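You operate a simulated robot arm through the tools that you are given. There is no shell and no other tool.

You are at the controls of a simulated two-armed robot. One attempt, no reset.

TASK
The children played with the dryer: unlock it and switch off what they lit.
Fine: keep the lock key down to unlock; each key off before the dryer goes off; dial back on Cotton; don't start it.

It is judged by the outcome, as a careful person would: the job done as asked, and still so three seconds after it is handed in. It fails if anything else is knocked over, pushed out of place, dropped, spilled or broken.

THE ROBOT
Two 7-joint arms with two-finger parallel grippers on one trunk that stands fixed in place. Base frame: the origin is at the foot of the trunk, x ahead of it, y to its left, z up. Lengths are in mm, angles in degrees, forces in N, time in s.
The left shoulder is at [14, 314, 1198], the right one opposite. Payload 3.91 kg a hand.
Tool frame (each hand has its own): the origin (TCP) lies between the finger pads and is the grasp point; the fingertips stand 30 mm ahead of it; z points along the fingers, y is the line along which they close. The gripper opens to 110 mm. The fingers are 20 mm wide and 10 mm thick; the gripper's body (48 by 112 mm) begins 55 mm behind the TCP.
Orientation is that of the tool frame in the base frame, as a unit quaternion [w, x, y, z]. With the fingers straight down and closing along the base's y, the tool's x points along the base's -x, its y along +y and its z along -z.

THE INTERFACE
- The arms move only by the tool jog_arm. It takes "left_motion", "right_motion" or both (then of equal length, played together; a hand with none holds still); each is text: rows parted by semicolons, each of 7 numbers parted by spaces: the shift along the tool's x, y, z in units of 20 mm (1.0 is 20 mm), then the turn, a rotation vector about the tool's x, y, z in units of 5 degrees (1.0 is 5 degrees), then the finger opening in m, from 0 to 0.11. In form: dx dy dz wx wy wz fingers; .... A call has 1 to 20 rows; each row shifts and turns the commanded pose from where the row before left it, along the tool's axes as they then stand. A call with a number of a shift or a turn outside -1 to 1 is refused whole. A row lasts 0.2 s, in which the tool goes at most 50 mm and 8.6 degrees; a call with a longer step from one row to the next is refused whole, and so is a gripper value outside its range. A pose out of reach is approached as far as the arm can. The call stops where the force on the tool passes 40 N (or 10 N more than at its start, if that is more) or the arm is blocked; 0.2 s more then pass. Each finger travels about 108 mm/s and halts on what it meets, pressing with about 20 N; the grip force reading is that of the motor and also rises with nothing between the fingers. The clock runs only during rows and for 0.2 s after the last one: add rows that do not move to give the fingers time. It gives the time, the measured TCP pose, the force on the tool (base axes), the opening and the grip force at its end, in the units of the frame above (readings bear some noise), with the torque about the TCP (base axes, N m) and any sound that the robot's microphone picked up.
- Cameras (640 x 400 px; columns grow to the right, rows downward): "scene" is now at [53.2, 234.4, 1444.8]; the picture's right is [0.53, -0.85, 0.08], its down [-0.41, -0.33, -0.85] and it looks along [0.75, 0.41, -0.52] (base axes); focal length 215 px, centre (320, 200). "left" rides on the left gripper at [72, -17, -103] in its tool frame; the picture's right is [0.23, 0.97, 0.00], its down [-0.76, 0.18, -0.62] and it looks along [-0.61, 0.14, 0.78] (tool axes); focal length 222 px, centre (320, 200). "right" rides on the right gripper at [72, 17, -103] in its tool frame; the picture's right is [-0.23, 0.97, 0.00], its down [-0.76, -0.18, -0.62] and it looks along [-0.61, -0.14, 0.78] (tool axes); focal length 222 px, centre (320, 200). There is no depth. A picture from a camera that has moved, and an enlarged one, comes with that camera's place and axes in the base frame and with its lens.
- grab_frame(camera): a new picture of that camera. It takes no simulated time.
- lift_body(by): slides the trunk up (or, below 0, down) by that many mm; the arms and the scene camera ride with it, the base frame stays. It gives what a move gives, with no picture.
- aim_head(pan, tilt): turns the head with the scene camera to pan (to the left, within 86 degrees either way) and tilt (down, from -29 to 69), counted from straight ahead of the robot. It gives what a move gives.
- enlarge(camera, box): a new picture of the part [left, top, right, bottom] of that camera's present view, enlarged. It takes no simulated time.
- close_job(): hands the job in; it is judged then, once.

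Places have to be worked out from the pictures, the camera data and where the tool is seen. Open the grippers and draw the arms clear of the work before you hand the job in, unless the task says otherwise.

The tools are called after "Request:" as a command line: name --argument value ..., lists and objects as JSON in quotes. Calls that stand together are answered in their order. jog_arm: Moves the arms, as the interface text tells. Its arguments: {"type":"object","properties":{"left_motion":{"type":"string"},"right_motion":{"type":"string"}},"required":[]} The other tools are called the same way: lift_body (by) slides the trunk up or down; aim_head (pan, tilt) turns the head that bears the scene camera; grab_frame (camera) takes a picture; enlarge (camera, box) takes an enlarged picture of a part of a camera's view; close_job () hands the job in.

At the start:

```text
clock: 0.0
left_position: [642.4, 669.5, 1186.8]
left_tool_rot: [-0.011, 0.045, 0.999, -0.025]
left_force: [-2.1, -1.8, 3.0]
left_moment: [0.28, -0.07, 0.0]
left_grip_width: 110.0
left_grasp_force: 0.0
right_position: [556.5, 67.8, 1326.9]
right_tool_rot: [0.0, 0.044, 0.999, -0.032]
right_force: [6.0, -8.3, 9.8]
right_moment: [0.75, 0.45, 0.0]
right_grip_width: 110.2
right_grasp_force: 0.0
trunk travel left (down, up): [-650.0, 290.0]
head pan, tilt: [39.3, 28.2]
```

scene: 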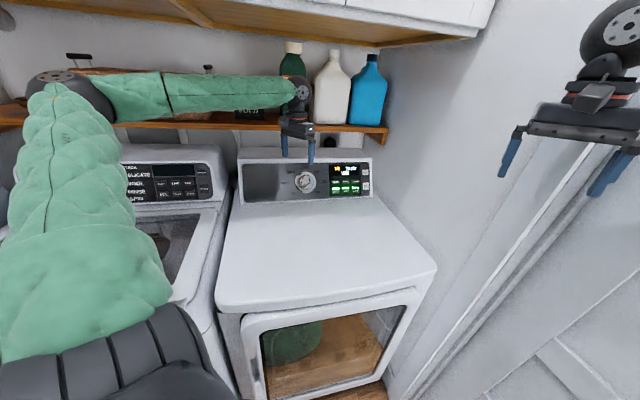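
right: 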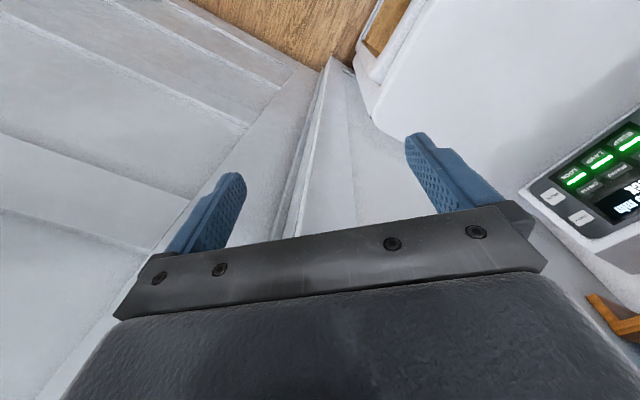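
left: 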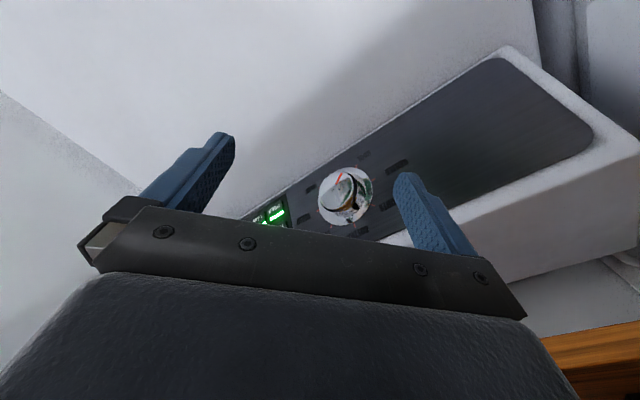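

I'll look closely at the dryer's panel first, to read the display, the keys and the dial.

Request:
enlarge --camera "scene" --box '[230, 145, 390, 215]'

Request:
enlarge --camera "scene" --box '[320, 155, 380, 200]'

Request:
enlarge --camera "right" --box '[500, 80, 640, 300]'

Request:
enlarge --camera "left" --box '[230, 130, 450, 270]'

```text
4.00 times, centred on (310, 180) of scene
camera zoom: at [53.2, 234.4, 1444.8], right [0.53, -0.85, 0.08], down [-0.41, -0.33, -0.85], along [0.75, 0.41, -0.52], focal length 861 px, centre (360, 280)
```

zoom: 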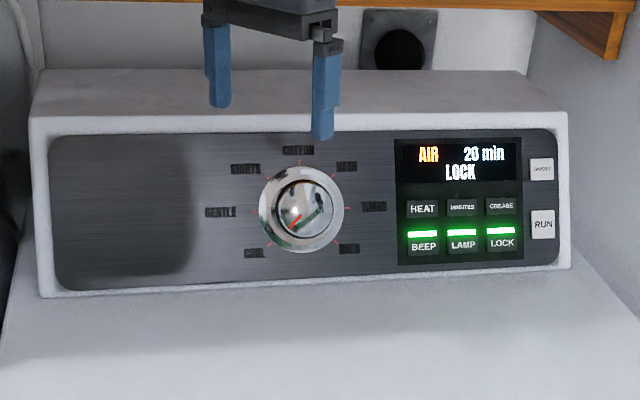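

```text
8.89 times, centred on (350, 178) of scene
camera zoom: at [53.2, 234.4, 1444.8], right [0.53, -0.85, 0.08], down [-0.41, -0.33, -0.85], along [0.75, 0.41, -0.52], focal length 1913 px, centre (53, 400)
```

zoom: 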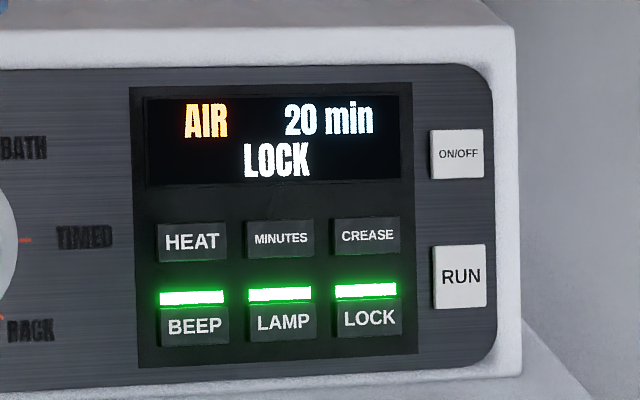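

```text
1.82 times, centred on (570, 190) of right
camera zoom: at [485.4, 96.7, 1428.5], right [0.31, 0.95, -0.06], down [0.74, -0.2, 0.64], along [0.59, -0.24, -0.77], focal length 404 px, centre (-134, 218)
```

zoom: 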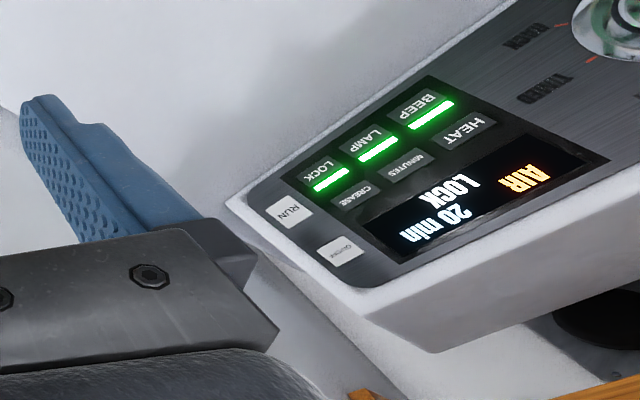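

```text
2.86 times, centred on (340, 200) of left
camera zoom: at [570.5, 662.6, 1292.9], right [-0.14, 0.99, -0.05], down [0.79, 0.14, 0.6], along [0.6, 0.05, -0.8], focal length 635 px, centre (263, 200)
```

zoom: 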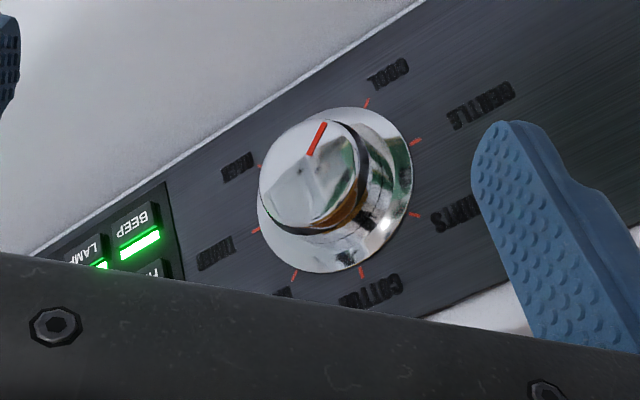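

The display reads "AIR 20 min LOCK", with BEEP, LAMP and LOCK lit and the dial pointer near COOL. The panel seems to face the robot at about 45° yaw, so I'll back the left hand away from the console and yaw it to face the panel for a better look.

Request:
jog_arm --left_motion "0 -1 0 0 0 0 0.11; 0 -1 0 0 0 0 0.11; 0 -1 0 0 0 0 0.11; 0 -1 0 0 0 0 0.11; 0 -1 0 0 0 0 0.11; 0 -1 0 0 0 0 0.11; 0 -1 0 0 0 0 0.11; 0 0 0 0 0 -1 0.11; 0 0 0 0 0 -1 0.11; 0 0 0 0 0 -1 0.11; 0 0 0 0 0 -1 0.11; 0 0 0 0 0 -1 0.11; 0 0 0 0 0 -1 0.11; 0 0 0 0 0 -1 0.11; 0 0 0 0 0 -1 0.11; 0 0 0 0 0 -1 0.11"

```text
clock: 0.2
left_position: [621.9, 585.5, 1230.2]
left_tool_rot: [0.012, -0.059, 0.995, -0.077]
left_force: [-3.3, -0.1, -1.8]
left_moment: [-0.11, -0.3, 0.01]
left_grip_width: 110.2
left_grasp_force: 0.1
right_position: [601.5, 33.5, 1327.4]
right_tool_rot: [0.004, -0.157, 0.987, -0.043]
right_force: [-117.0, 37.5, -78.7]
right_moment: [-1.05, -4.81, 2.19]
right_grip_width: 109.8
right_grasp_force: 0.0
trunk travel left (down, up): [-650.0, 290.0]
head pan, tilt: [39.3, 28.2]
stopped in row 1 (right hand): the force on the tool passed its limit at 279 N (the readings are from after the stop); the commanded pose is now the measured one
```

The right hand took a large force even though I only moved the left, so I need to see what happened before moving again.

Request:
grab_frame --camera "scene"

Request:
grab_frame --camera "right"

Request:
grab_frame --camera "left"

```text
taken
camera scene: at [-35.3, 302.9, 1454.8], right [0.48, -0.86, 0.18], down [-0.36, -0.38, -0.85], along [0.8, 0.34, -0.49], focal length 215 px, centre (320, 200)
```

scene: 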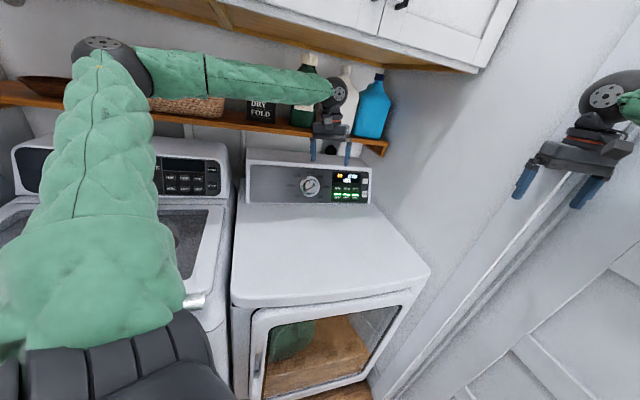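

```text
taken
camera right: at [524.1, 33.4, 1428.7], right [-0.09, 0.99, -0.09], down [0.77, 0.12, 0.63], along [0.64, -0.01, -0.77], focal length 222 px, centre (320, 200)
```

right: 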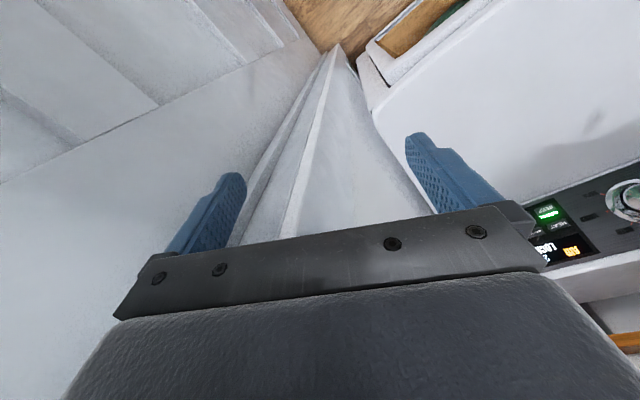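

```text
taken
camera left: at [549.0, 575.2, 1332.3], right [-0.34, 0.93, -0.15], down [0.71, 0.36, 0.6], along [0.61, 0.09, -0.78], focal length 222 px, centre (320, 200)
```

left: 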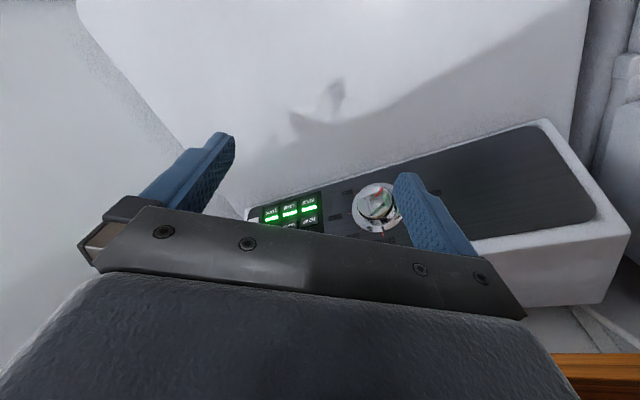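

The scene camera and both hands all shifted, so the body itself seems to have been disturbed. I'll hold still for two rows and see whether things settle.

Request:
jog_arm --left_motion "0 0 0 0 0 0 0.11; 0 0 0 0 0 0 0.11"

Request:
grab_frame --camera "scene"

```text
clock: 0.6
left_position: [498.5, 517.2, 1391.9]
left_tool_rot: [0.093, -0.171, 0.97, -0.147]
left_force: [7.0, 31.1, 8.9]
left_moment: [-2.4, 0.68, -0.83]
left_grip_width: 110.3
left_grasp_force: 0.0
right_position: [548.8, -83.9, 1307.2]
right_tool_rot: [0.044, -0.165, 0.985, 0.007]
right_force: [2.5, -69.7, -25.7]
right_moment: [5.06, 0.12, 0.4]
right_grip_width: 109.7
right_grasp_force: 0.1
trunk travel left (down, up): [-650.0, 290.0]
head pan, tilt: [39.3, 28.2]
stopped in row 1 (left hand): the arm was blocked; the commanded pose is now the measured one
```

```text
taken
camera scene: at [-316.1, 240.8, 1471.8], right [0.37, -0.92, 0.14], down [-0.26, -0.25, -0.93], along [0.89, 0.3, -0.33], focal length 215 px, centre (320, 200)
```

scene: 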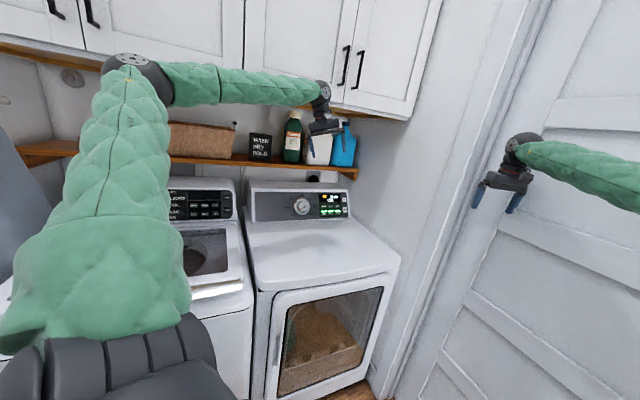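

The robot's body appears to be rocking backward: the head camera has moved about 0.4 m since the start. I'll pass one more still row for both hands to see whether the body is settling or still moving.

Request:
jog_arm --left_motion "0 0 0 0 0 0 0.11" --right_motion "0 0 0 0 0 0 0.11"

Request:
grab_frame --camera "scene"

```text
clock: 0.9
left_position: [570.1, 502.7, 1468.0]
left_tool_rot: [0.171, -0.174, 0.95, -0.193]
left_force: [13.3, -170.8, -238.6]
left_moment: [6.83, 2.13, -1.11]
left_grip_width: 109.8
left_grasp_force: 0.0
right_position: [407.5, 437.8, 1183.1]
right_tool_rot: [0.006, -0.489, 0.865, -0.116]
right_force: [-129.1, 75.3, 42.1]
right_moment: [-5.4, -8.9, 1.14]
right_grip_width: 110.0
right_grasp_force: 0.0
trunk travel left (down, up): [-650.0, 290.0]
head pan, tilt: [39.3, 28.2]
stopped in row 1 (left hand): the arm was blocked; the commanded pose is now the measured one
```

```text
taken
camera scene: at [-310.6, 124.6, 1460.4], right [0.51, -0.85, 0.15], down [-0.18, -0.28, -0.94], along [0.84, 0.45, -0.29], focal length 215 px, centre (320, 200)
```

scene: 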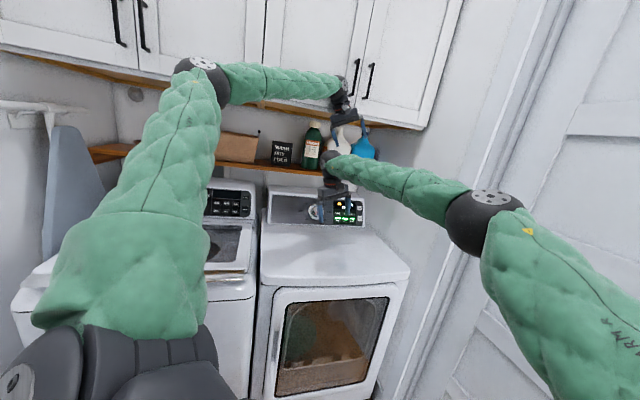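

The body is still rocking, and the hands swung with large inertial forces although nothing was commanded. I'll pass time without commanding the arms, re-issuing the head's present angles, and see whether it calms down.

Request:
aim_head --pan 39.3 --tilt 28.2

Request:
grab_frame --camera "scene"

```text
clock: 1.5
left_position: [541.3, 528.3, 1441.2]
left_tool_rot: [0.11, -0.207, 0.961, -0.146]
left_force: [-2.5, -6.1, -2.0]
left_moment: [0.33, -0.19, 0.18]
left_grip_width: 110.0
left_grasp_force: 0.0
right_position: [624.0, 358.5, 1038.1]
right_tool_rot: [-0.035, -0.493, 0.867, -0.064]
right_force: [1.8, -0.2, -6.2]
right_moment: [0.03, 0.07, -0.01]
right_grip_width: 109.9
right_grasp_force: 0.1
trunk travel left (down, up): [-650.0, 290.0]
head pan, tilt: [39.3, 28.2]
```

```text
taken
camera scene: at [-221.9, 94.6, 1469.9], right [0.79, -0.6, 0.14], down [-0.09, -0.33, -0.94], along [0.61, 0.72, -0.32], focal length 215 px, centre (320, 200)
```

scene: 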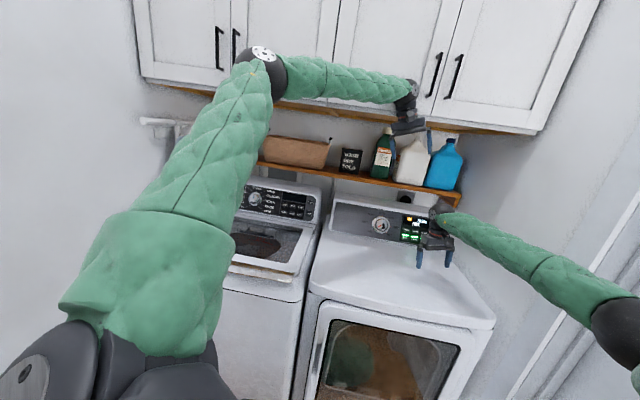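

Forces have dropped to near zero and the swing seems to be dying out. I'll let a little more time pass the same way and compare.

Request:
aim_head --pan 39.3 --tilt 28.2

Request:
grab_frame --camera "scene"

```text
clock: 2.1
left_position: [559.7, 566.1, 1335.7]
left_tool_rot: [0.07, -0.259, 0.962, -0.043]
left_force: [0.3, 0.7, -0.8]
left_moment: [-0.02, 0.03, 0.0]
left_grip_width: 109.9
left_grasp_force: 0.0
right_position: [674.9, 249.4, 1053.6]
right_tool_rot: [-0.025, -0.457, 0.887, -0.051]
right_force: [0.0, 4.9, 10.5]
right_moment: [-0.14, 0.04, 0.0]
right_grip_width: 110.0
right_grasp_force: 0.0
trunk travel left (down, up): [-650.0, 290.0]
head pan, tilt: [39.3, 28.2]
```

```text
taken
camera scene: at [-236.3, 106.5, 1461.0], right [0.81, -0.57, 0.13], down [-0.09, -0.33, -0.94], along [0.57, 0.75, -0.32], focal length 215 px, centre (320, 200)
```

scene: 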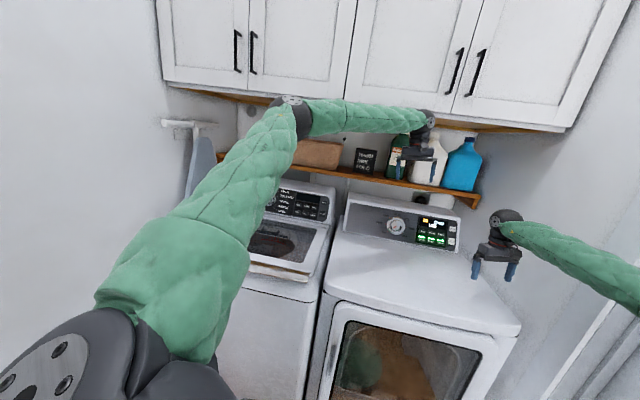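

The drift is slowing: the camera moved only about 20 mm this time. I'll wait another couple of beats.

Request:
aim_head --pan 39.3 --tilt 28.2

Request:
aim_head --pan 39.3 --tilt 28.2

Request:
grab_frame --camera "scene"

```text
clock: 2.7
left_position: [560.4, 566.3, 1336.0]
left_tool_rot: [0.079, -0.262, 0.961, -0.044]
left_force: [0.1, 0.0, -0.9]
left_moment: [-0.01, -0.01, -0.02]
left_grip_width: 110.0
left_grasp_force: 0.0
right_position: [662.8, 276.8, 1058.7]
right_tool_rot: [-0.019, -0.478, 0.877, -0.045]
right_force: [3.4, 0.2, 15.2]
right_moment: [0.05, 0.35, -0.03]
right_grip_width: 110.2
right_grasp_force: 0.1
trunk travel left (down, up): [-650.0, 290.0]
head pan, tilt: [39.3, 28.2]
```

```text
clock: 3.3
left_position: [562.7, 566.5, 1336.8]
left_tool_rot: [0.08, -0.261, 0.961, -0.046]
left_force: [-0.4, 0.1, -0.3]
left_moment: [0.02, 0.01, -0.01]
left_grip_width: 110.0
left_grasp_force: 0.1
right_position: [653.9, 280.7, 1050.3]
right_tool_rot: [-0.037, -0.483, 0.874, -0.044]
right_force: [4.4, -0.2, 10.4]
right_moment: [0.09, 0.29, -0.06]
right_grip_width: 110.0
right_grasp_force: 0.2
trunk travel left (down, up): [-650.0, 290.0]
head pan, tilt: [39.3, 28.2]
```

```text
taken
camera scene: at [-231.7, 116.8, 1467.6], right [0.82, -0.56, 0.13], down [-0.08, -0.33, -0.94], along [0.57, 0.76, -0.32], focal length 215 px, centre (320, 200)
```

scene: 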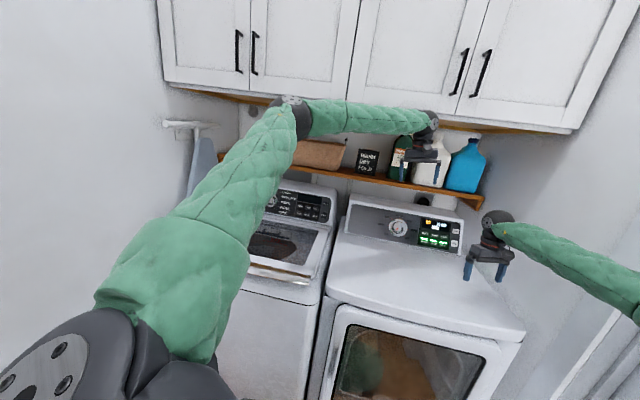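

The left hand is now steady and the right only wanders slightly. I'll check both wrist views for contact before testing a very small left-hand motion.

Request:
grab_frame --camera "right"

Request:
grab_frame --camera "left"

Request:
enlarge --camera "scene" --box '[330, 170, 530, 295]'

```text
taken
camera right: at [602.3, 238.5, 1159.9], right [-0.7, 0.71, -0.06], down [0.57, 0.62, 0.54], along [0.42, 0.35, -0.84], focal length 222 px, centre (320, 200)
```

right: 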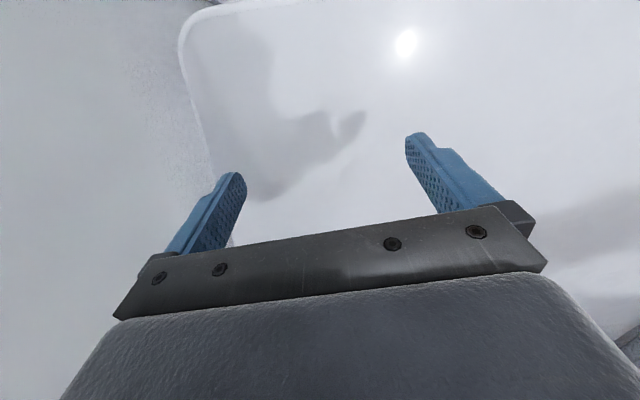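

```text
taken
camera left: at [490.8, 519.4, 1431.2], right [-0.68, 0.72, -0.16], down [0.45, 0.57, 0.69], along [0.58, 0.39, -0.71], focal length 222 px, centre (320, 200)
```

left: 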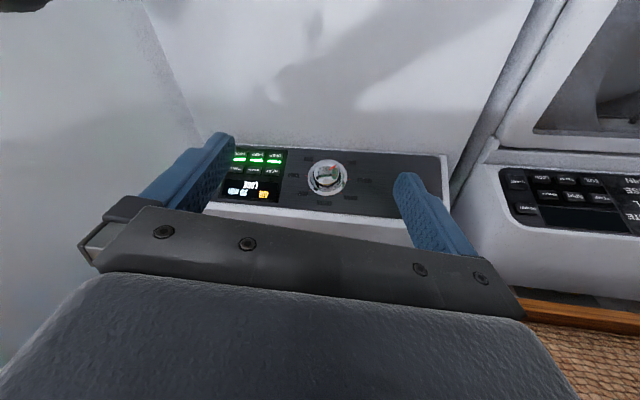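

```text
3.20 times, centred on (430, 232) of scene
camera zoom: at [-231.7, 116.8, 1467.6], right [0.82, -0.56, 0.13], down [-0.08, -0.33, -0.94], along [0.57, 0.76, -0.32], focal length 689 px, centre (-32, 96)
```

zoom: 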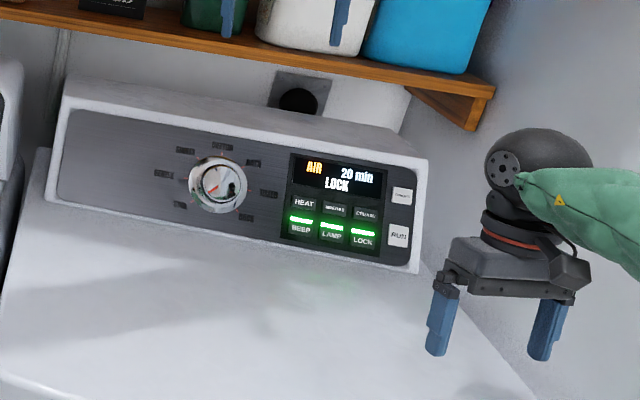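

No contact is visible at either gripper, the right one hovers freely over the dryer's front right corner, and the panel still reads LOCK with nothing changed. Now I'll test with a tiny 4 mm upward left-hand motion to see how the body responds.

Request:
jog_arm --left_motion "0 0 -0.1 0 0 0 0.11; 0 0 -0.1 0 0 0 0.11"

Request:
enlarge --camera "scene" --box '[0, 0, 640, 400]'

```text
clock: 3.6
left_position: [465.5, 490.2, 1346.8]
left_tool_rot: [0.192, -0.163, 0.952, -0.172]
left_force: [-0.6, 2.4, 3.5]
left_moment: [-0.07, 0.05, -0.07]
left_grip_width: 109.9
left_grasp_force: 0.0
right_position: [679.2, 187.9, 956.7]
right_tool_rot: [-0.049, -0.447, 0.892, -0.041]
right_force: [151.0, 43.5, 146.5]
right_moment: [5.26, -0.61, -6.65]
right_grip_width: 95.5
right_grasp_force: 0.0
trunk travel left (down, up): [-650.0, 290.0]
head pan, tilt: [39.3, 28.2]
stopped in row 1 (left hand): the arm was blocked; the commanded pose is now the measured one
```

```text
1.00 times, centred on (320, 200) of scene (not enlarged: the box is as wide or as high as the picture)
camera zoom: at [-270.2, 165.2, 1471.5], right [0.88, -0.44, 0.15], down [-0.03, -0.36, -0.93], along [0.47, 0.82, -0.33], focal length 215 px, centre (320, 200)
```

zoom: 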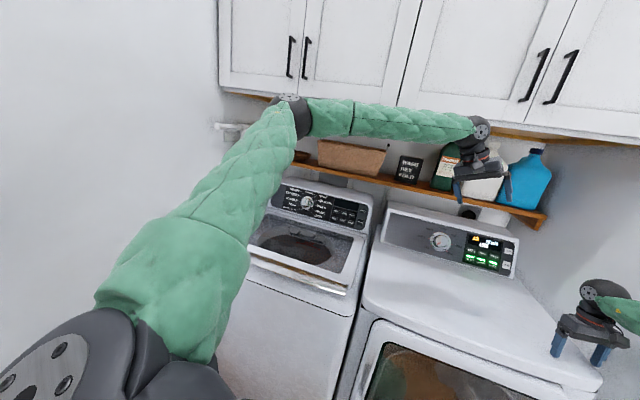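

Even a 4 mm command made the body lurch and dropped the right hand onto the dryer top, so the arm controller is fighting the moving trunk. I'll let it settle without arm commands and then examine the situation.

Request:
aim_head --pan 39.3 --tilt 28.2

Request:
grab_frame --camera "scene"

Request:
grab_frame --camera "right"

```text
clock: 4.2
left_position: [457.2, 756.2, 1300.8]
left_tool_rot: [0.145, -0.291, 0.946, -0.006]
left_force: [31.9, -57.2, -20.5]
left_moment: [3.35, 1.37, 0.78]
left_grip_width: 110.1
left_grasp_force: 0.1
right_position: [740.7, 455.5, 963.3]
right_tool_rot: [-0.077, -0.475, 0.875, 0.052]
right_force: [-159.3, -227.4, 315.3]
right_moment: [-17.55, -5.97, -14.05]
right_grip_width: 89.2
right_grasp_force: 0.0
trunk travel left (down, up): [-650.0, 290.0]
head pan, tilt: [39.3, 28.2]
```

```text
taken
camera scene: at [-172.2, 285.3, 1457.4], right [0.96, -0.29, 0.05], down [-0.08, -0.42, -0.9], along [0.28, 0.86, -0.43], focal length 215 px, centre (320, 200)
```

scene: 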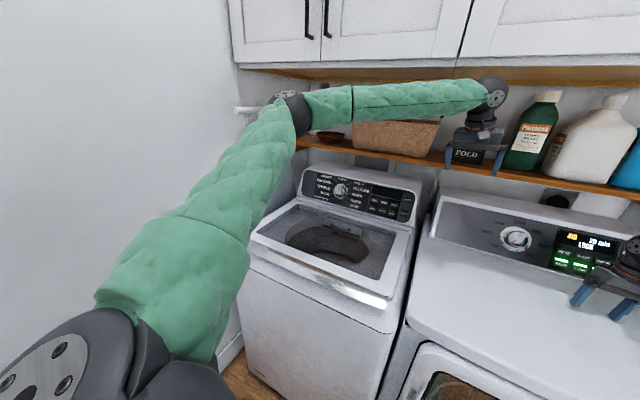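

```text
taken
camera right: at [707.2, 399.7, 1073.6], right [-0.68, 0.72, 0.14], down [0.67, 0.53, 0.52], along [0.3, 0.45, -0.84], focal length 222 px, centre (320, 200)
```

right: 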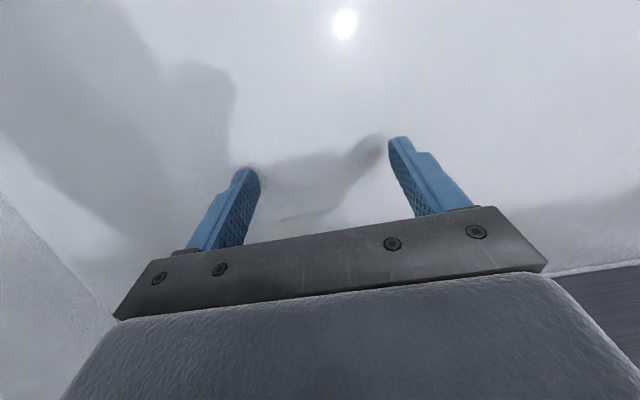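

The right hand is now pressing hard on the dryer top and sliding toward the console. The safest relief is to raise the trunk, which lifts both arms together without using the arm controller.

Request:
lift_body --by 120

Request:
grab_frame --camera "scene"

Request:
grab_frame --camera "right"

```text
clock: 4.6
left_position: [347.0, 800.6, 1444.0]
left_tool_rot: [0.304, -0.328, 0.894, -0.014]
left_force: [12.5, -2.7, -20.1]
left_moment: [0.53, 0.0, 0.43]
left_grip_width: 110.0
left_grasp_force: 0.1
right_position: [883.0, 385.6, 957.1]
right_tool_rot: [-0.043, -0.287, 0.947, 0.141]
right_force: [-115.5, -293.7, 333.5]
right_moment: [-7.7, 5.02, 1.33]
right_grip_width: 4.8
right_grasp_force: 0.0
trunk travel left (down, up): [-657.0, 283.0]
head pan, tilt: [39.3, 28.2]
stopped: the arm was blocked; the commanded pose is now the measured one
```

```text
taken
camera scene: at [-169.2, 460.6, 1457.9], right [0.96, -0.23, 0.12], down [-0.03, -0.54, -0.84], along [0.26, 0.81, -0.52], focal length 215 px, centre (320, 200)
```

scene: 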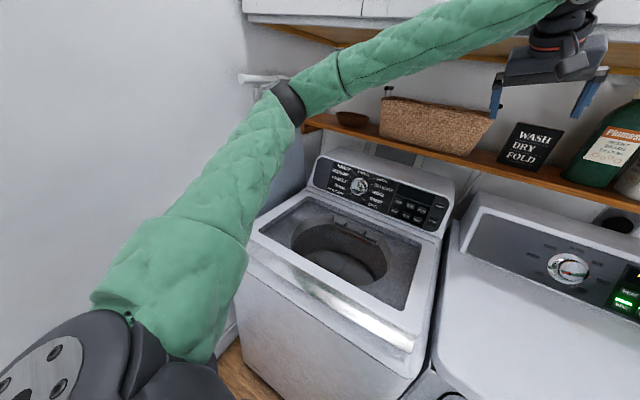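

```text
taken
camera right: at [830.3, 333.1, 1059.9], right [-0.33, 0.9, 0.28], down [0.83, 0.13, 0.54], along [0.45, 0.41, -0.79], focal length 222 px, centre (320, 200)
```

right: 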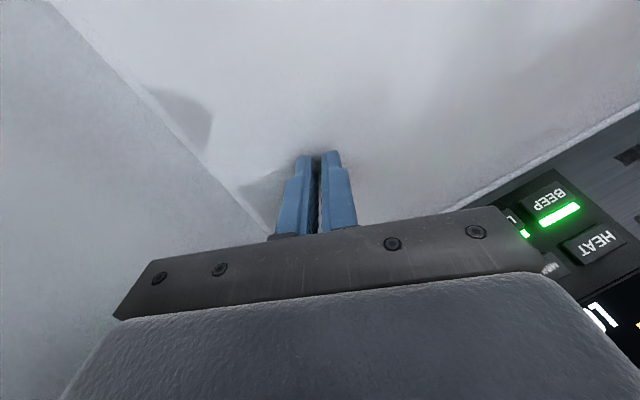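

The right hand is braced on the dryer top beside the console, carrying several hundred newtons, and the trunk rise was blocked after 7 mm. I'll watch what the body does for one more beat without arm commands before choosing a way to unload that hand.

Request:
aim_head --pan 39.3 --tilt 28.2

Request:
grab_frame --camera "scene"

Request:
grab_frame --camera "right"

Request:
grab_frame --camera "left"

```text
clock: 5.2
left_position: [343.1, 963.6, 1387.4]
left_tool_rot: [0.35, -0.216, 0.886, -0.216]
left_force: [23.1, 46.0, 17.6]
left_moment: [-1.99, 2.24, -2.42]
left_grip_width: 110.2
left_grasp_force: 0.2
right_position: [880.2, 445.5, 961.7]
right_tool_rot: [-0.163, -0.36, 0.912, -0.111]
right_force: [5.7, -49.2, 52.3]
right_moment: [4.11, -0.74, -0.53]
right_grip_width: 109.7
right_grasp_force: 0.1
trunk travel left (down, up): [-657.0, 283.0]
head pan, tilt: [39.3, 28.2]
```

```text
taken
camera scene: at [-154.2, 611.9, 1427.1], right [0.98, -0.05, 0.18], down [0.11, -0.61, -0.79], along [0.15, 0.79, -0.59], focal length 215 px, centre (320, 200)
```

scene: 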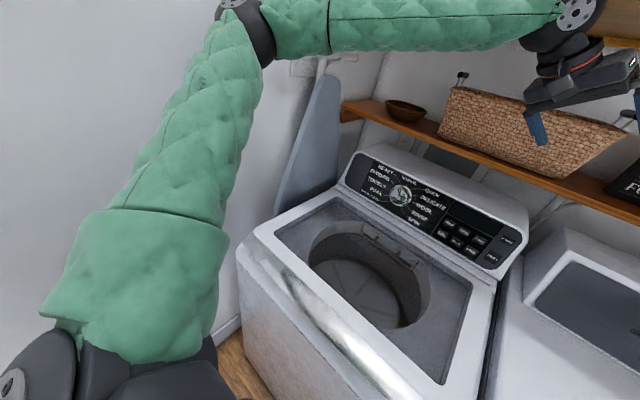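

```text
taken
camera right: at [841.0, 442.6, 1082.0], right [-0.52, 0.84, -0.17], down [0.78, 0.54, 0.3], along [0.35, 0.03, -0.94], focal length 222 px, centre (320, 200)
```

right: 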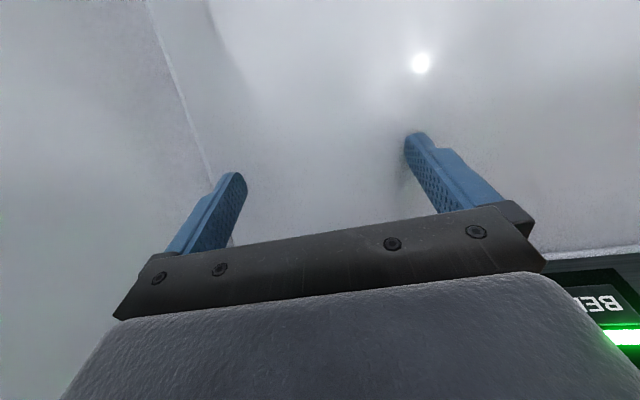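

```text
taken
camera left: at [225.9, 935.3, 1426.8], right [-0.37, 0.67, -0.64], down [0.02, 0.7, 0.72], along [0.93, 0.26, -0.27], focal length 222 px, centre (320, 200)
```

left: 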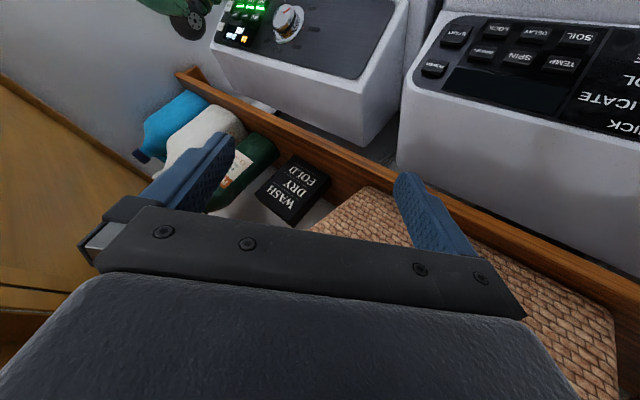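

The body is now leaning and drifting to the left, though the forces are falling and the motion is slowing. The left hand is getting close to the shelf, so I'll give it one more beat and see whether it comes to rest.

Request:
aim_head --pan 39.3 --tilt 28.2

Request:
grab_frame --camera "scene"

Request:
grab_frame --camera "right"

Request:
grab_frame --camera "left"

```text
clock: 5.8
left_position: [337.4, 1019.7, 1363.2]
left_tool_rot: [0.454, -0.211, 0.812, -0.301]
left_force: [-1.1, 47.8, -30.3]
left_moment: [-2.15, -2.21, -3.2]
left_grip_width: 109.7
left_grasp_force: 0.0
right_position: [956.7, 401.7, 1219.3]
right_tool_rot: [-0.028, -0.369, 0.779, -0.506]
right_force: [-2.1, 103.2, -25.5]
right_moment: [-1.78, 1.22, 5.03]
right_grip_width: 89.8
right_grasp_force: 0.1
trunk travel left (down, up): [-657.0, 283.0]
head pan, tilt: [39.3, 28.2]
```

```text
taken
camera scene: at [-148.2, 613.3, 1409.7], right [0.97, 0.02, 0.25], down [0.2, -0.64, -0.74], along [0.14, 0.77, -0.62], focal length 215 px, centre (320, 200)
```

scene: 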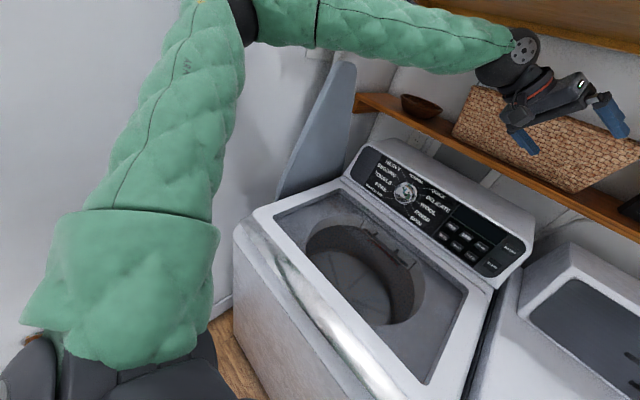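

```text
taken
camera right: at [860.0, 448.7, 1286.0], right [-0.42, 0.33, -0.84], down [0.46, 0.88, 0.12], along [0.78, -0.34, -0.52], focal length 222 px, centre (320, 200)
```

right: 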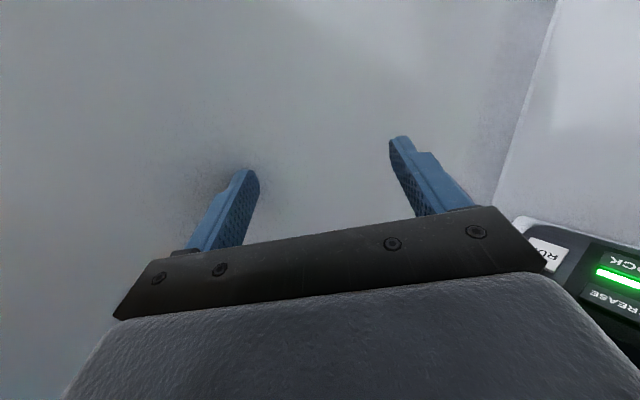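

```text
taken
camera left: at [213.9, 993.0, 1372.4], right [-0.18, 0.57, -0.8], down [-0.17, 0.78, 0.6], along [0.97, 0.24, -0.05], focal length 222 px, centre (320, 200)
```

left: 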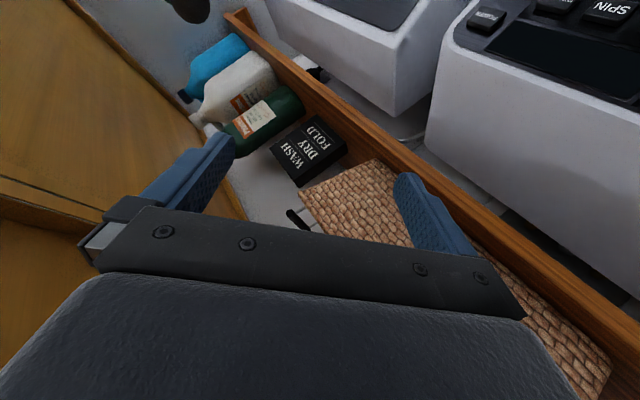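

The head has stopped moving, but the body leans about 18° with both hands pressed on surroundings: the right on the side wall, the left under the cabinet. I'll try a small downward trunk slide to lower the weight and take load off the left hand.

Request:
lift_body --by -15

Request:
grab_frame --camera "scene"

Request:
grab_frame --camera "left"

Request:
grab_frame --camera "right"

```text
clock: 6.1
left_position: [212.9, 809.9, 1537.7]
left_tool_rot: [0.439, -0.057, 0.773, -0.455]
left_force: [-8.7, 1.3, -0.5]
left_moment: [0.05, -0.14, 0.43]
left_grip_width: 110.1
left_grasp_force: 0.0
right_position: [974.9, 386.2, 1105.4]
right_tool_rot: [0.047, -0.377, 0.907, -0.18]
right_force: [-388.6, 274.9, 251.3]
right_moment: [-8.09, -7.07, 3.35]
right_grip_width: 25.2
right_grasp_force: 0.0
trunk travel left (down, up): [-658.0, 282.0]
head pan, tilt: [39.3, 28.2]
stopped: the arm was blocked; the commanded pose is now the measured one
```

```text
taken
camera scene: at [-133.7, 661.3, 1385.0], right [0.97, 0.04, 0.23], down [0.2, -0.66, -0.72], along [0.12, 0.75, -0.65], focal length 215 px, centre (320, 200)
```

scene: 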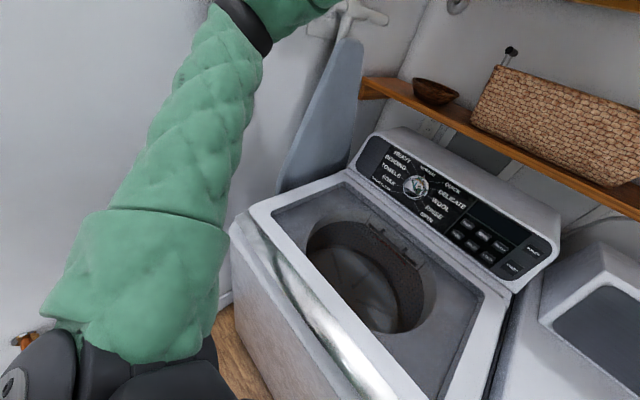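

```text
taken
camera left: at [87.9, 831.4, 1525.9], right [0.16, 0.46, -0.88], down [0.06, 0.88, 0.47], along [0.98, -0.13, 0.12], focal length 222 px, centre (320, 200)
```

left: 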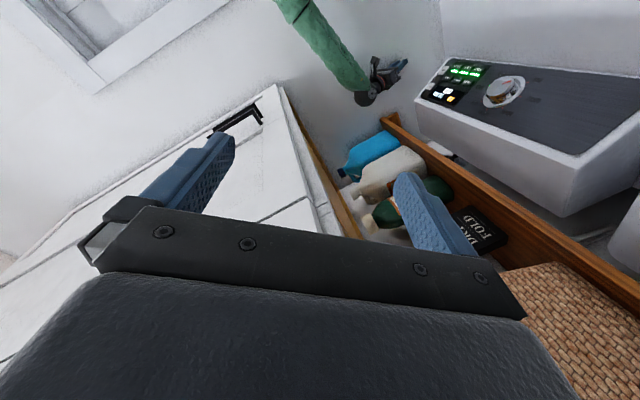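

```text
taken
camera right: at [889.2, 373.9, 1198.3], right [-0.49, 0.79, -0.36], down [0.52, 0.6, 0.61], along [0.7, 0.11, -0.71], focal length 222 px, centre (320, 200)
```

right: 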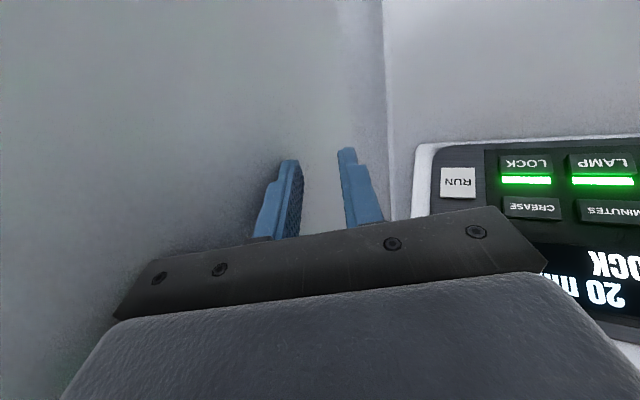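

The left hand is now free in the air, while the right is wedged against the side wall next to the console; shelf items and keys look untouched. I'll move the right hand off the wall and upward, away from the panel, while the left holds.

Request:
jog_arm --left_motion "0 0 0 0 0 0 0.11; 0 0 0 0 0 0 0.11; 0 0 0 0 0 0 0.11" --right_motion "0 0.6 -0.6 0 0 0 0.03; 0 0.6 -0.6 0 0 0 0.03; 0 0.3 -0.6 0 0 0 0.03"

Request:
grab_frame --camera "scene"

Request:
grab_frame --camera "right"

Request:
grab_frame --camera "left"

```text
clock: 6.4
left_position: [-11.9, 620.1, 1785.4]
left_tool_rot: [0.759, 0.212, 0.52, -0.329]
left_force: [10.4, 10.8, -2.3]
left_moment: [0.2, -0.31, -1.13]
left_grip_width: 110.1
left_grasp_force: 0.0
right_position: [891.8, 327.9, 957.5]
right_tool_rot: [0.159, -0.273, 0.949, 0.013]
right_force: [-329.4, 179.7, 374.3]
right_moment: [-23.73, -0.7, 10.29]
right_grip_width: 26.6
right_grasp_force: 0.1
trunk travel left (down, up): [-658.0, 282.0]
head pan, tilt: [39.3, 28.2]
stopped in row 1 (left hand): the arm was blocked; the commanded pose is now the measured one
```

```text
taken
camera scene: at [4.0, 765.3, 1381.5], right [0.96, -0.13, 0.24], down [0.06, -0.76, -0.64], along [0.27, 0.63, -0.73], focal length 215 px, centre (320, 200)
```

scene: 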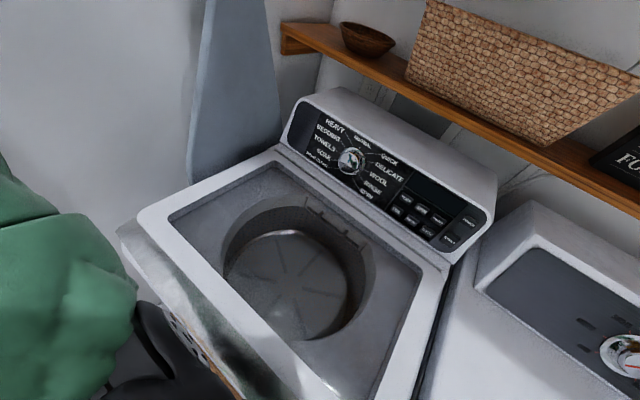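

```text
taken
camera right: at [793.5, 292.6, 1031.5], right [-0.33, 0.95, 0.01], down [0.52, 0.17, 0.84], along [0.79, 0.28, -0.55], focal length 222 px, centre (320, 200)
```

right: 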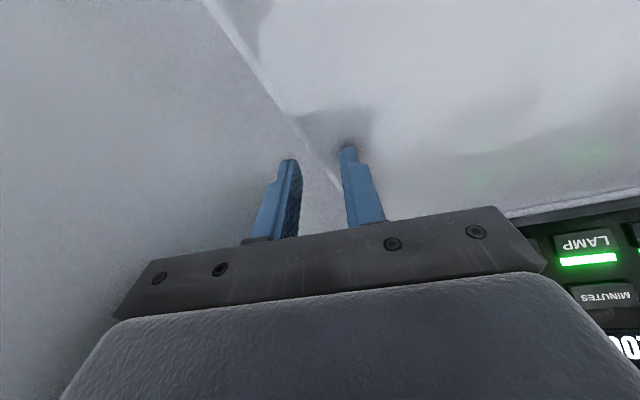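

```text
taken
camera left: at [-72.7, 655.8, 1680.2], right [0.76, 0.61, -0.23], down [-0.46, 0.75, 0.48], along [0.46, -0.25, 0.85], focal length 222 px, centre (320, 200)
```

left: 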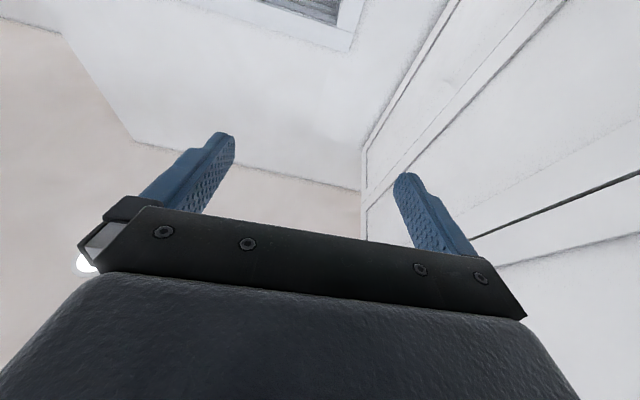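

Holding still didn't hold: the left arm swung up to 1.79 m while the body kept drifting toward the washer. I'll send no more arm commands for now and let the body settle, watching whether it comes to rest.

Request:
aim_head --pan 39.3 --tilt 28.2

Request:
grab_frame --camera "scene"

Request:
grab_frame --camera "right"

Request:
grab_frame --camera "left"

```text
clock: 7.0
left_position: [-163.0, 471.9, 1774.5]
left_tool_rot: [0.768, 0.247, 0.506, -0.306]
left_force: [-27.8, -49.0, -42.9]
left_moment: [-3.57, -1.39, 4.04]
left_grip_width: 110.0
left_grasp_force: 0.1
right_position: [888.2, 326.2, 957.0]
right_tool_rot: [0.196, -0.279, 0.94, 0.033]
right_force: [-177.2, 256.6, 196.1]
right_moment: [-7.98, -0.45, 8.18]
right_grip_width: 25.2
right_grasp_force: 0.0
trunk travel left (down, up): [-658.0, 282.0]
head pan, tilt: [39.3, 28.2]
```

```text
taken
camera scene: at [-101.1, 670.4, 1380.7], right [0.95, -0.05, 0.29], down [0.17, -0.72, -0.67], along [0.25, 0.69, -0.68], focal length 215 px, centre (320, 200)
```

scene: 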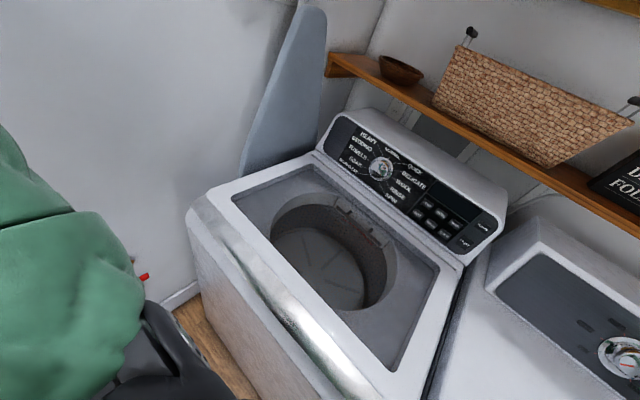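

```text
taken
camera right: at [787.5, 284.3, 1022.7], right [-0.35, 0.94, 0.04], down [0.46, 0.13, 0.88], along [0.82, 0.32, -0.48], focal length 222 px, centre (320, 200)
```

right: 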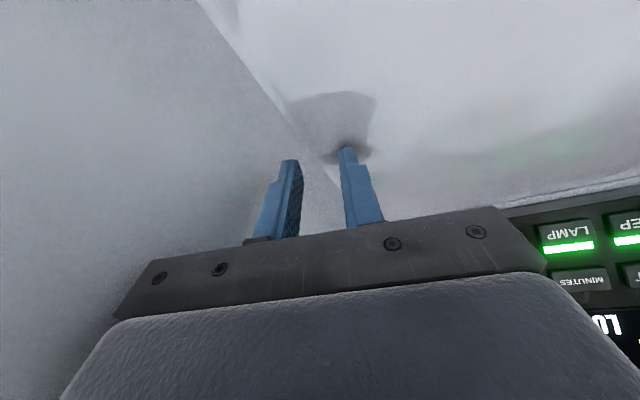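

```text
taken
camera left: at [-217.8, 515.3, 1668.5], right [0.77, 0.62, -0.14], down [-0.49, 0.72, 0.49], along [0.41, -0.31, 0.86], focal length 222 px, centre (320, 200)
```

left: 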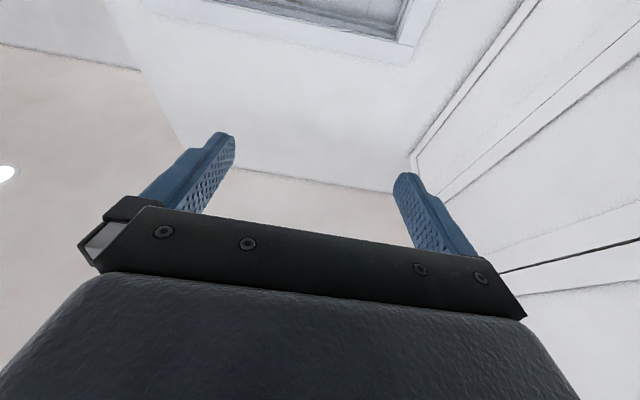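

The right hand is still braced at the wall corner, not on any key, and the load is decreasing. I'll give it two more beats to see if it comes to rest.

Request:
aim_head --pan 39.3 --tilt 28.2

Request:
aim_head --pan 39.3 --tilt 28.2

Request:
grab_frame --camera "scene"

Request:
grab_frame --camera "right"

Request:
grab_frame --camera "left"

```text
clock: 7.6
left_position: [-155.8, 546.1, 1853.9]
left_tool_rot: [0.838, 0.119, 0.461, -0.266]
left_force: [-0.4, 1.5, 0.5]
left_moment: [0.02, -0.06, -0.1]
left_grip_width: 110.1
left_grasp_force: 0.0
right_position: [888.4, 328.6, 957.3]
right_tool_rot: [0.206, -0.242, 0.946, 0.061]
right_force: [-325.9, 167.1, 322.2]
right_moment: [-4.48, -10.27, -1.6]
right_grip_width: 22.5
right_grasp_force: 0.1
trunk travel left (down, up): [-658.0, 282.0]
head pan, tilt: [39.3, 28.2]
```

```text
clock: 8.2
left_position: [-243.3, 408.4, 1785.9]
left_tool_rot: [0.826, 0.249, 0.496, -0.094]
left_force: [0.2, -0.2, 0.2]
left_moment: [-0.02, 0.01, 0.05]
left_grip_width: 109.9
left_grasp_force: 0.1
right_position: [707.9, 137.8, 958.7]
right_tool_rot: [0.06, -0.35, 0.933, -0.062]
right_force: [-95.2, 351.0, 104.0]
right_moment: [-23.61, -11.09, 12.98]
right_grip_width: 28.7
right_grasp_force: 0.1
trunk travel left (down, up): [-658.0, 282.0]
head pan, tilt: [39.3, 28.2]
```

```text
taken
camera scene: at [-191.9, 626.4, 1368.1], right [0.94, 0.16, 0.29], down [0.32, -0.68, -0.66], along [0.1, 0.72, -0.69], focal length 215 px, centre (320, 200)
```

scene: 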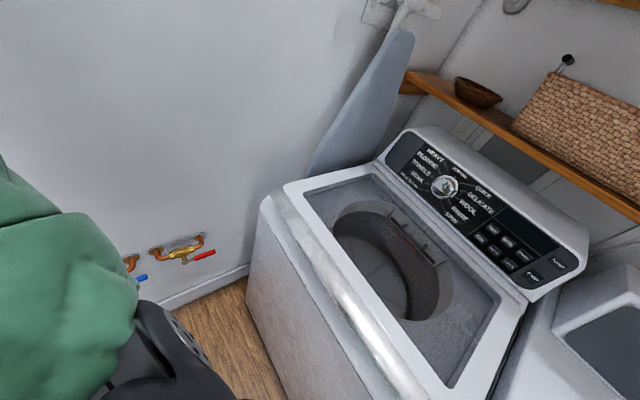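

```text
taken
camera right: at [625.6, 109.0, 1052.6], right [-0.46, 0.88, -0.14], down [0.59, 0.42, 0.69], along [0.67, 0.24, -0.71], focal length 222 px, centre (320, 200)
```

right: 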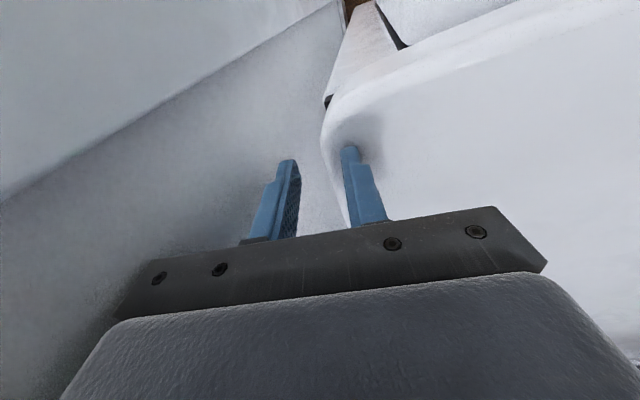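

```text
taken
camera left: at [-294.3, 452.6, 1677.5], right [0.5, 0.86, 0.11], down [-0.78, 0.4, 0.48], along [0.36, -0.33, 0.87], focal length 222 px, centre (320, 200)
```

left: 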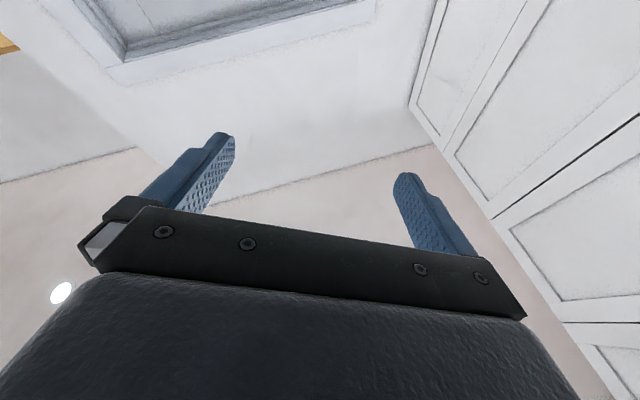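

The body leans about 25° and is still sliding back, and the right hand has been dragged to the dryer's front right corner. Passing more time shows me where it comes to rest, so I'll take two more beats and check.

Request:
aim_head --pan 39.3 --tilt 28.2

Request:
aim_head --pan 39.3 --tilt 28.2

Request:
grab_frame --camera "scene"

Request:
grab_frame --camera "right"

Request:
grab_frame --camera "left"

```text
clock: 8.8
left_position: [-244.8, 408.3, 1786.0]
left_tool_rot: [0.826, 0.245, 0.497, -0.102]
left_force: [-0.3, 0.1, 0.1]
left_moment: [-0.02, -0.01, -0.02]
left_grip_width: 109.7
left_grasp_force: 0.1
right_position: [706.5, 137.2, 959.1]
right_tool_rot: [0.059, -0.348, 0.934, -0.061]
right_force: [-95.1, 350.8, 104.9]
right_moment: [-21.77, -11.12, 11.77]
right_grip_width: 28.3
right_grasp_force: 0.1
trunk travel left (down, up): [-658.0, 282.0]
head pan, tilt: [39.3, 28.2]
```

```text
clock: 9.4
left_position: [-244.6, 408.5, 1786.5]
left_tool_rot: [0.826, 0.246, 0.497, -0.101]
left_force: [-0.1, 0.4, 0.1]
left_moment: [-0.02, 0.0, 0.01]
left_grip_width: 110.1
left_grasp_force: 0.1
right_position: [705.1, 137.1, 959.1]
right_tool_rot: [0.056, -0.347, 0.934, -0.062]
right_force: [-93.6, 350.2, 106.6]
right_moment: [-19.97, -9.64, 11.17]
right_grip_width: 28.0
right_grasp_force: 0.1
trunk travel left (down, up): [-658.0, 282.0]
head pan, tilt: [39.3, 28.2]
```

```text
taken
camera scene: at [-192.5, 626.1, 1368.6], right [0.94, 0.16, 0.29], down [0.32, -0.68, -0.66], along [0.1, 0.72, -0.69], focal length 215 px, centre (320, 200)
```

scene: 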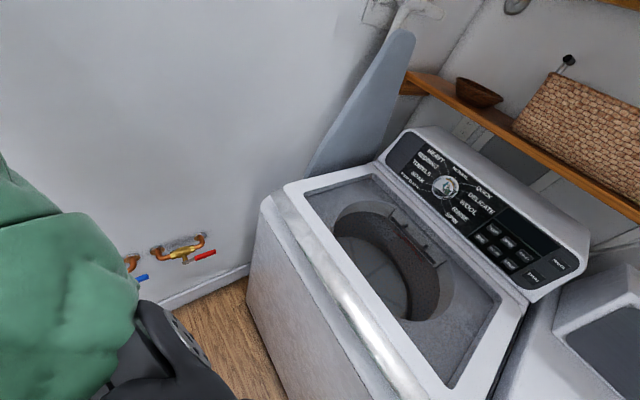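

```text
taken
camera right: at [624.6, 108.6, 1052.5], right [-0.45, 0.88, -0.14], down [0.59, 0.41, 0.69], along [0.66, 0.23, -0.71], focal length 222 px, centre (320, 200)
```

right: 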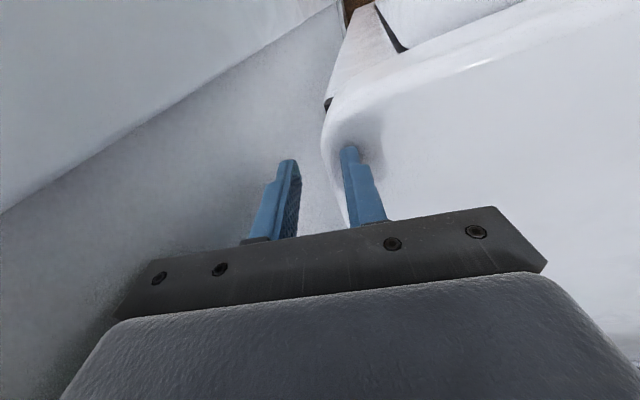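

```text
taken
camera left: at [-295.8, 451.1, 1678.6], right [0.51, 0.85, 0.1], down [-0.78, 0.41, 0.48], along [0.37, -0.32, 0.87], focal length 222 px, centre (320, 200)
```

left: 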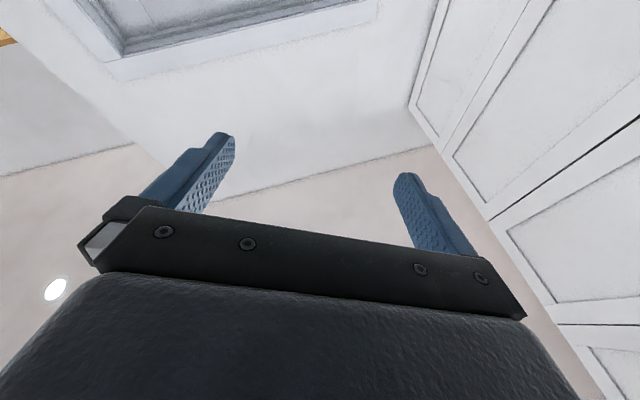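

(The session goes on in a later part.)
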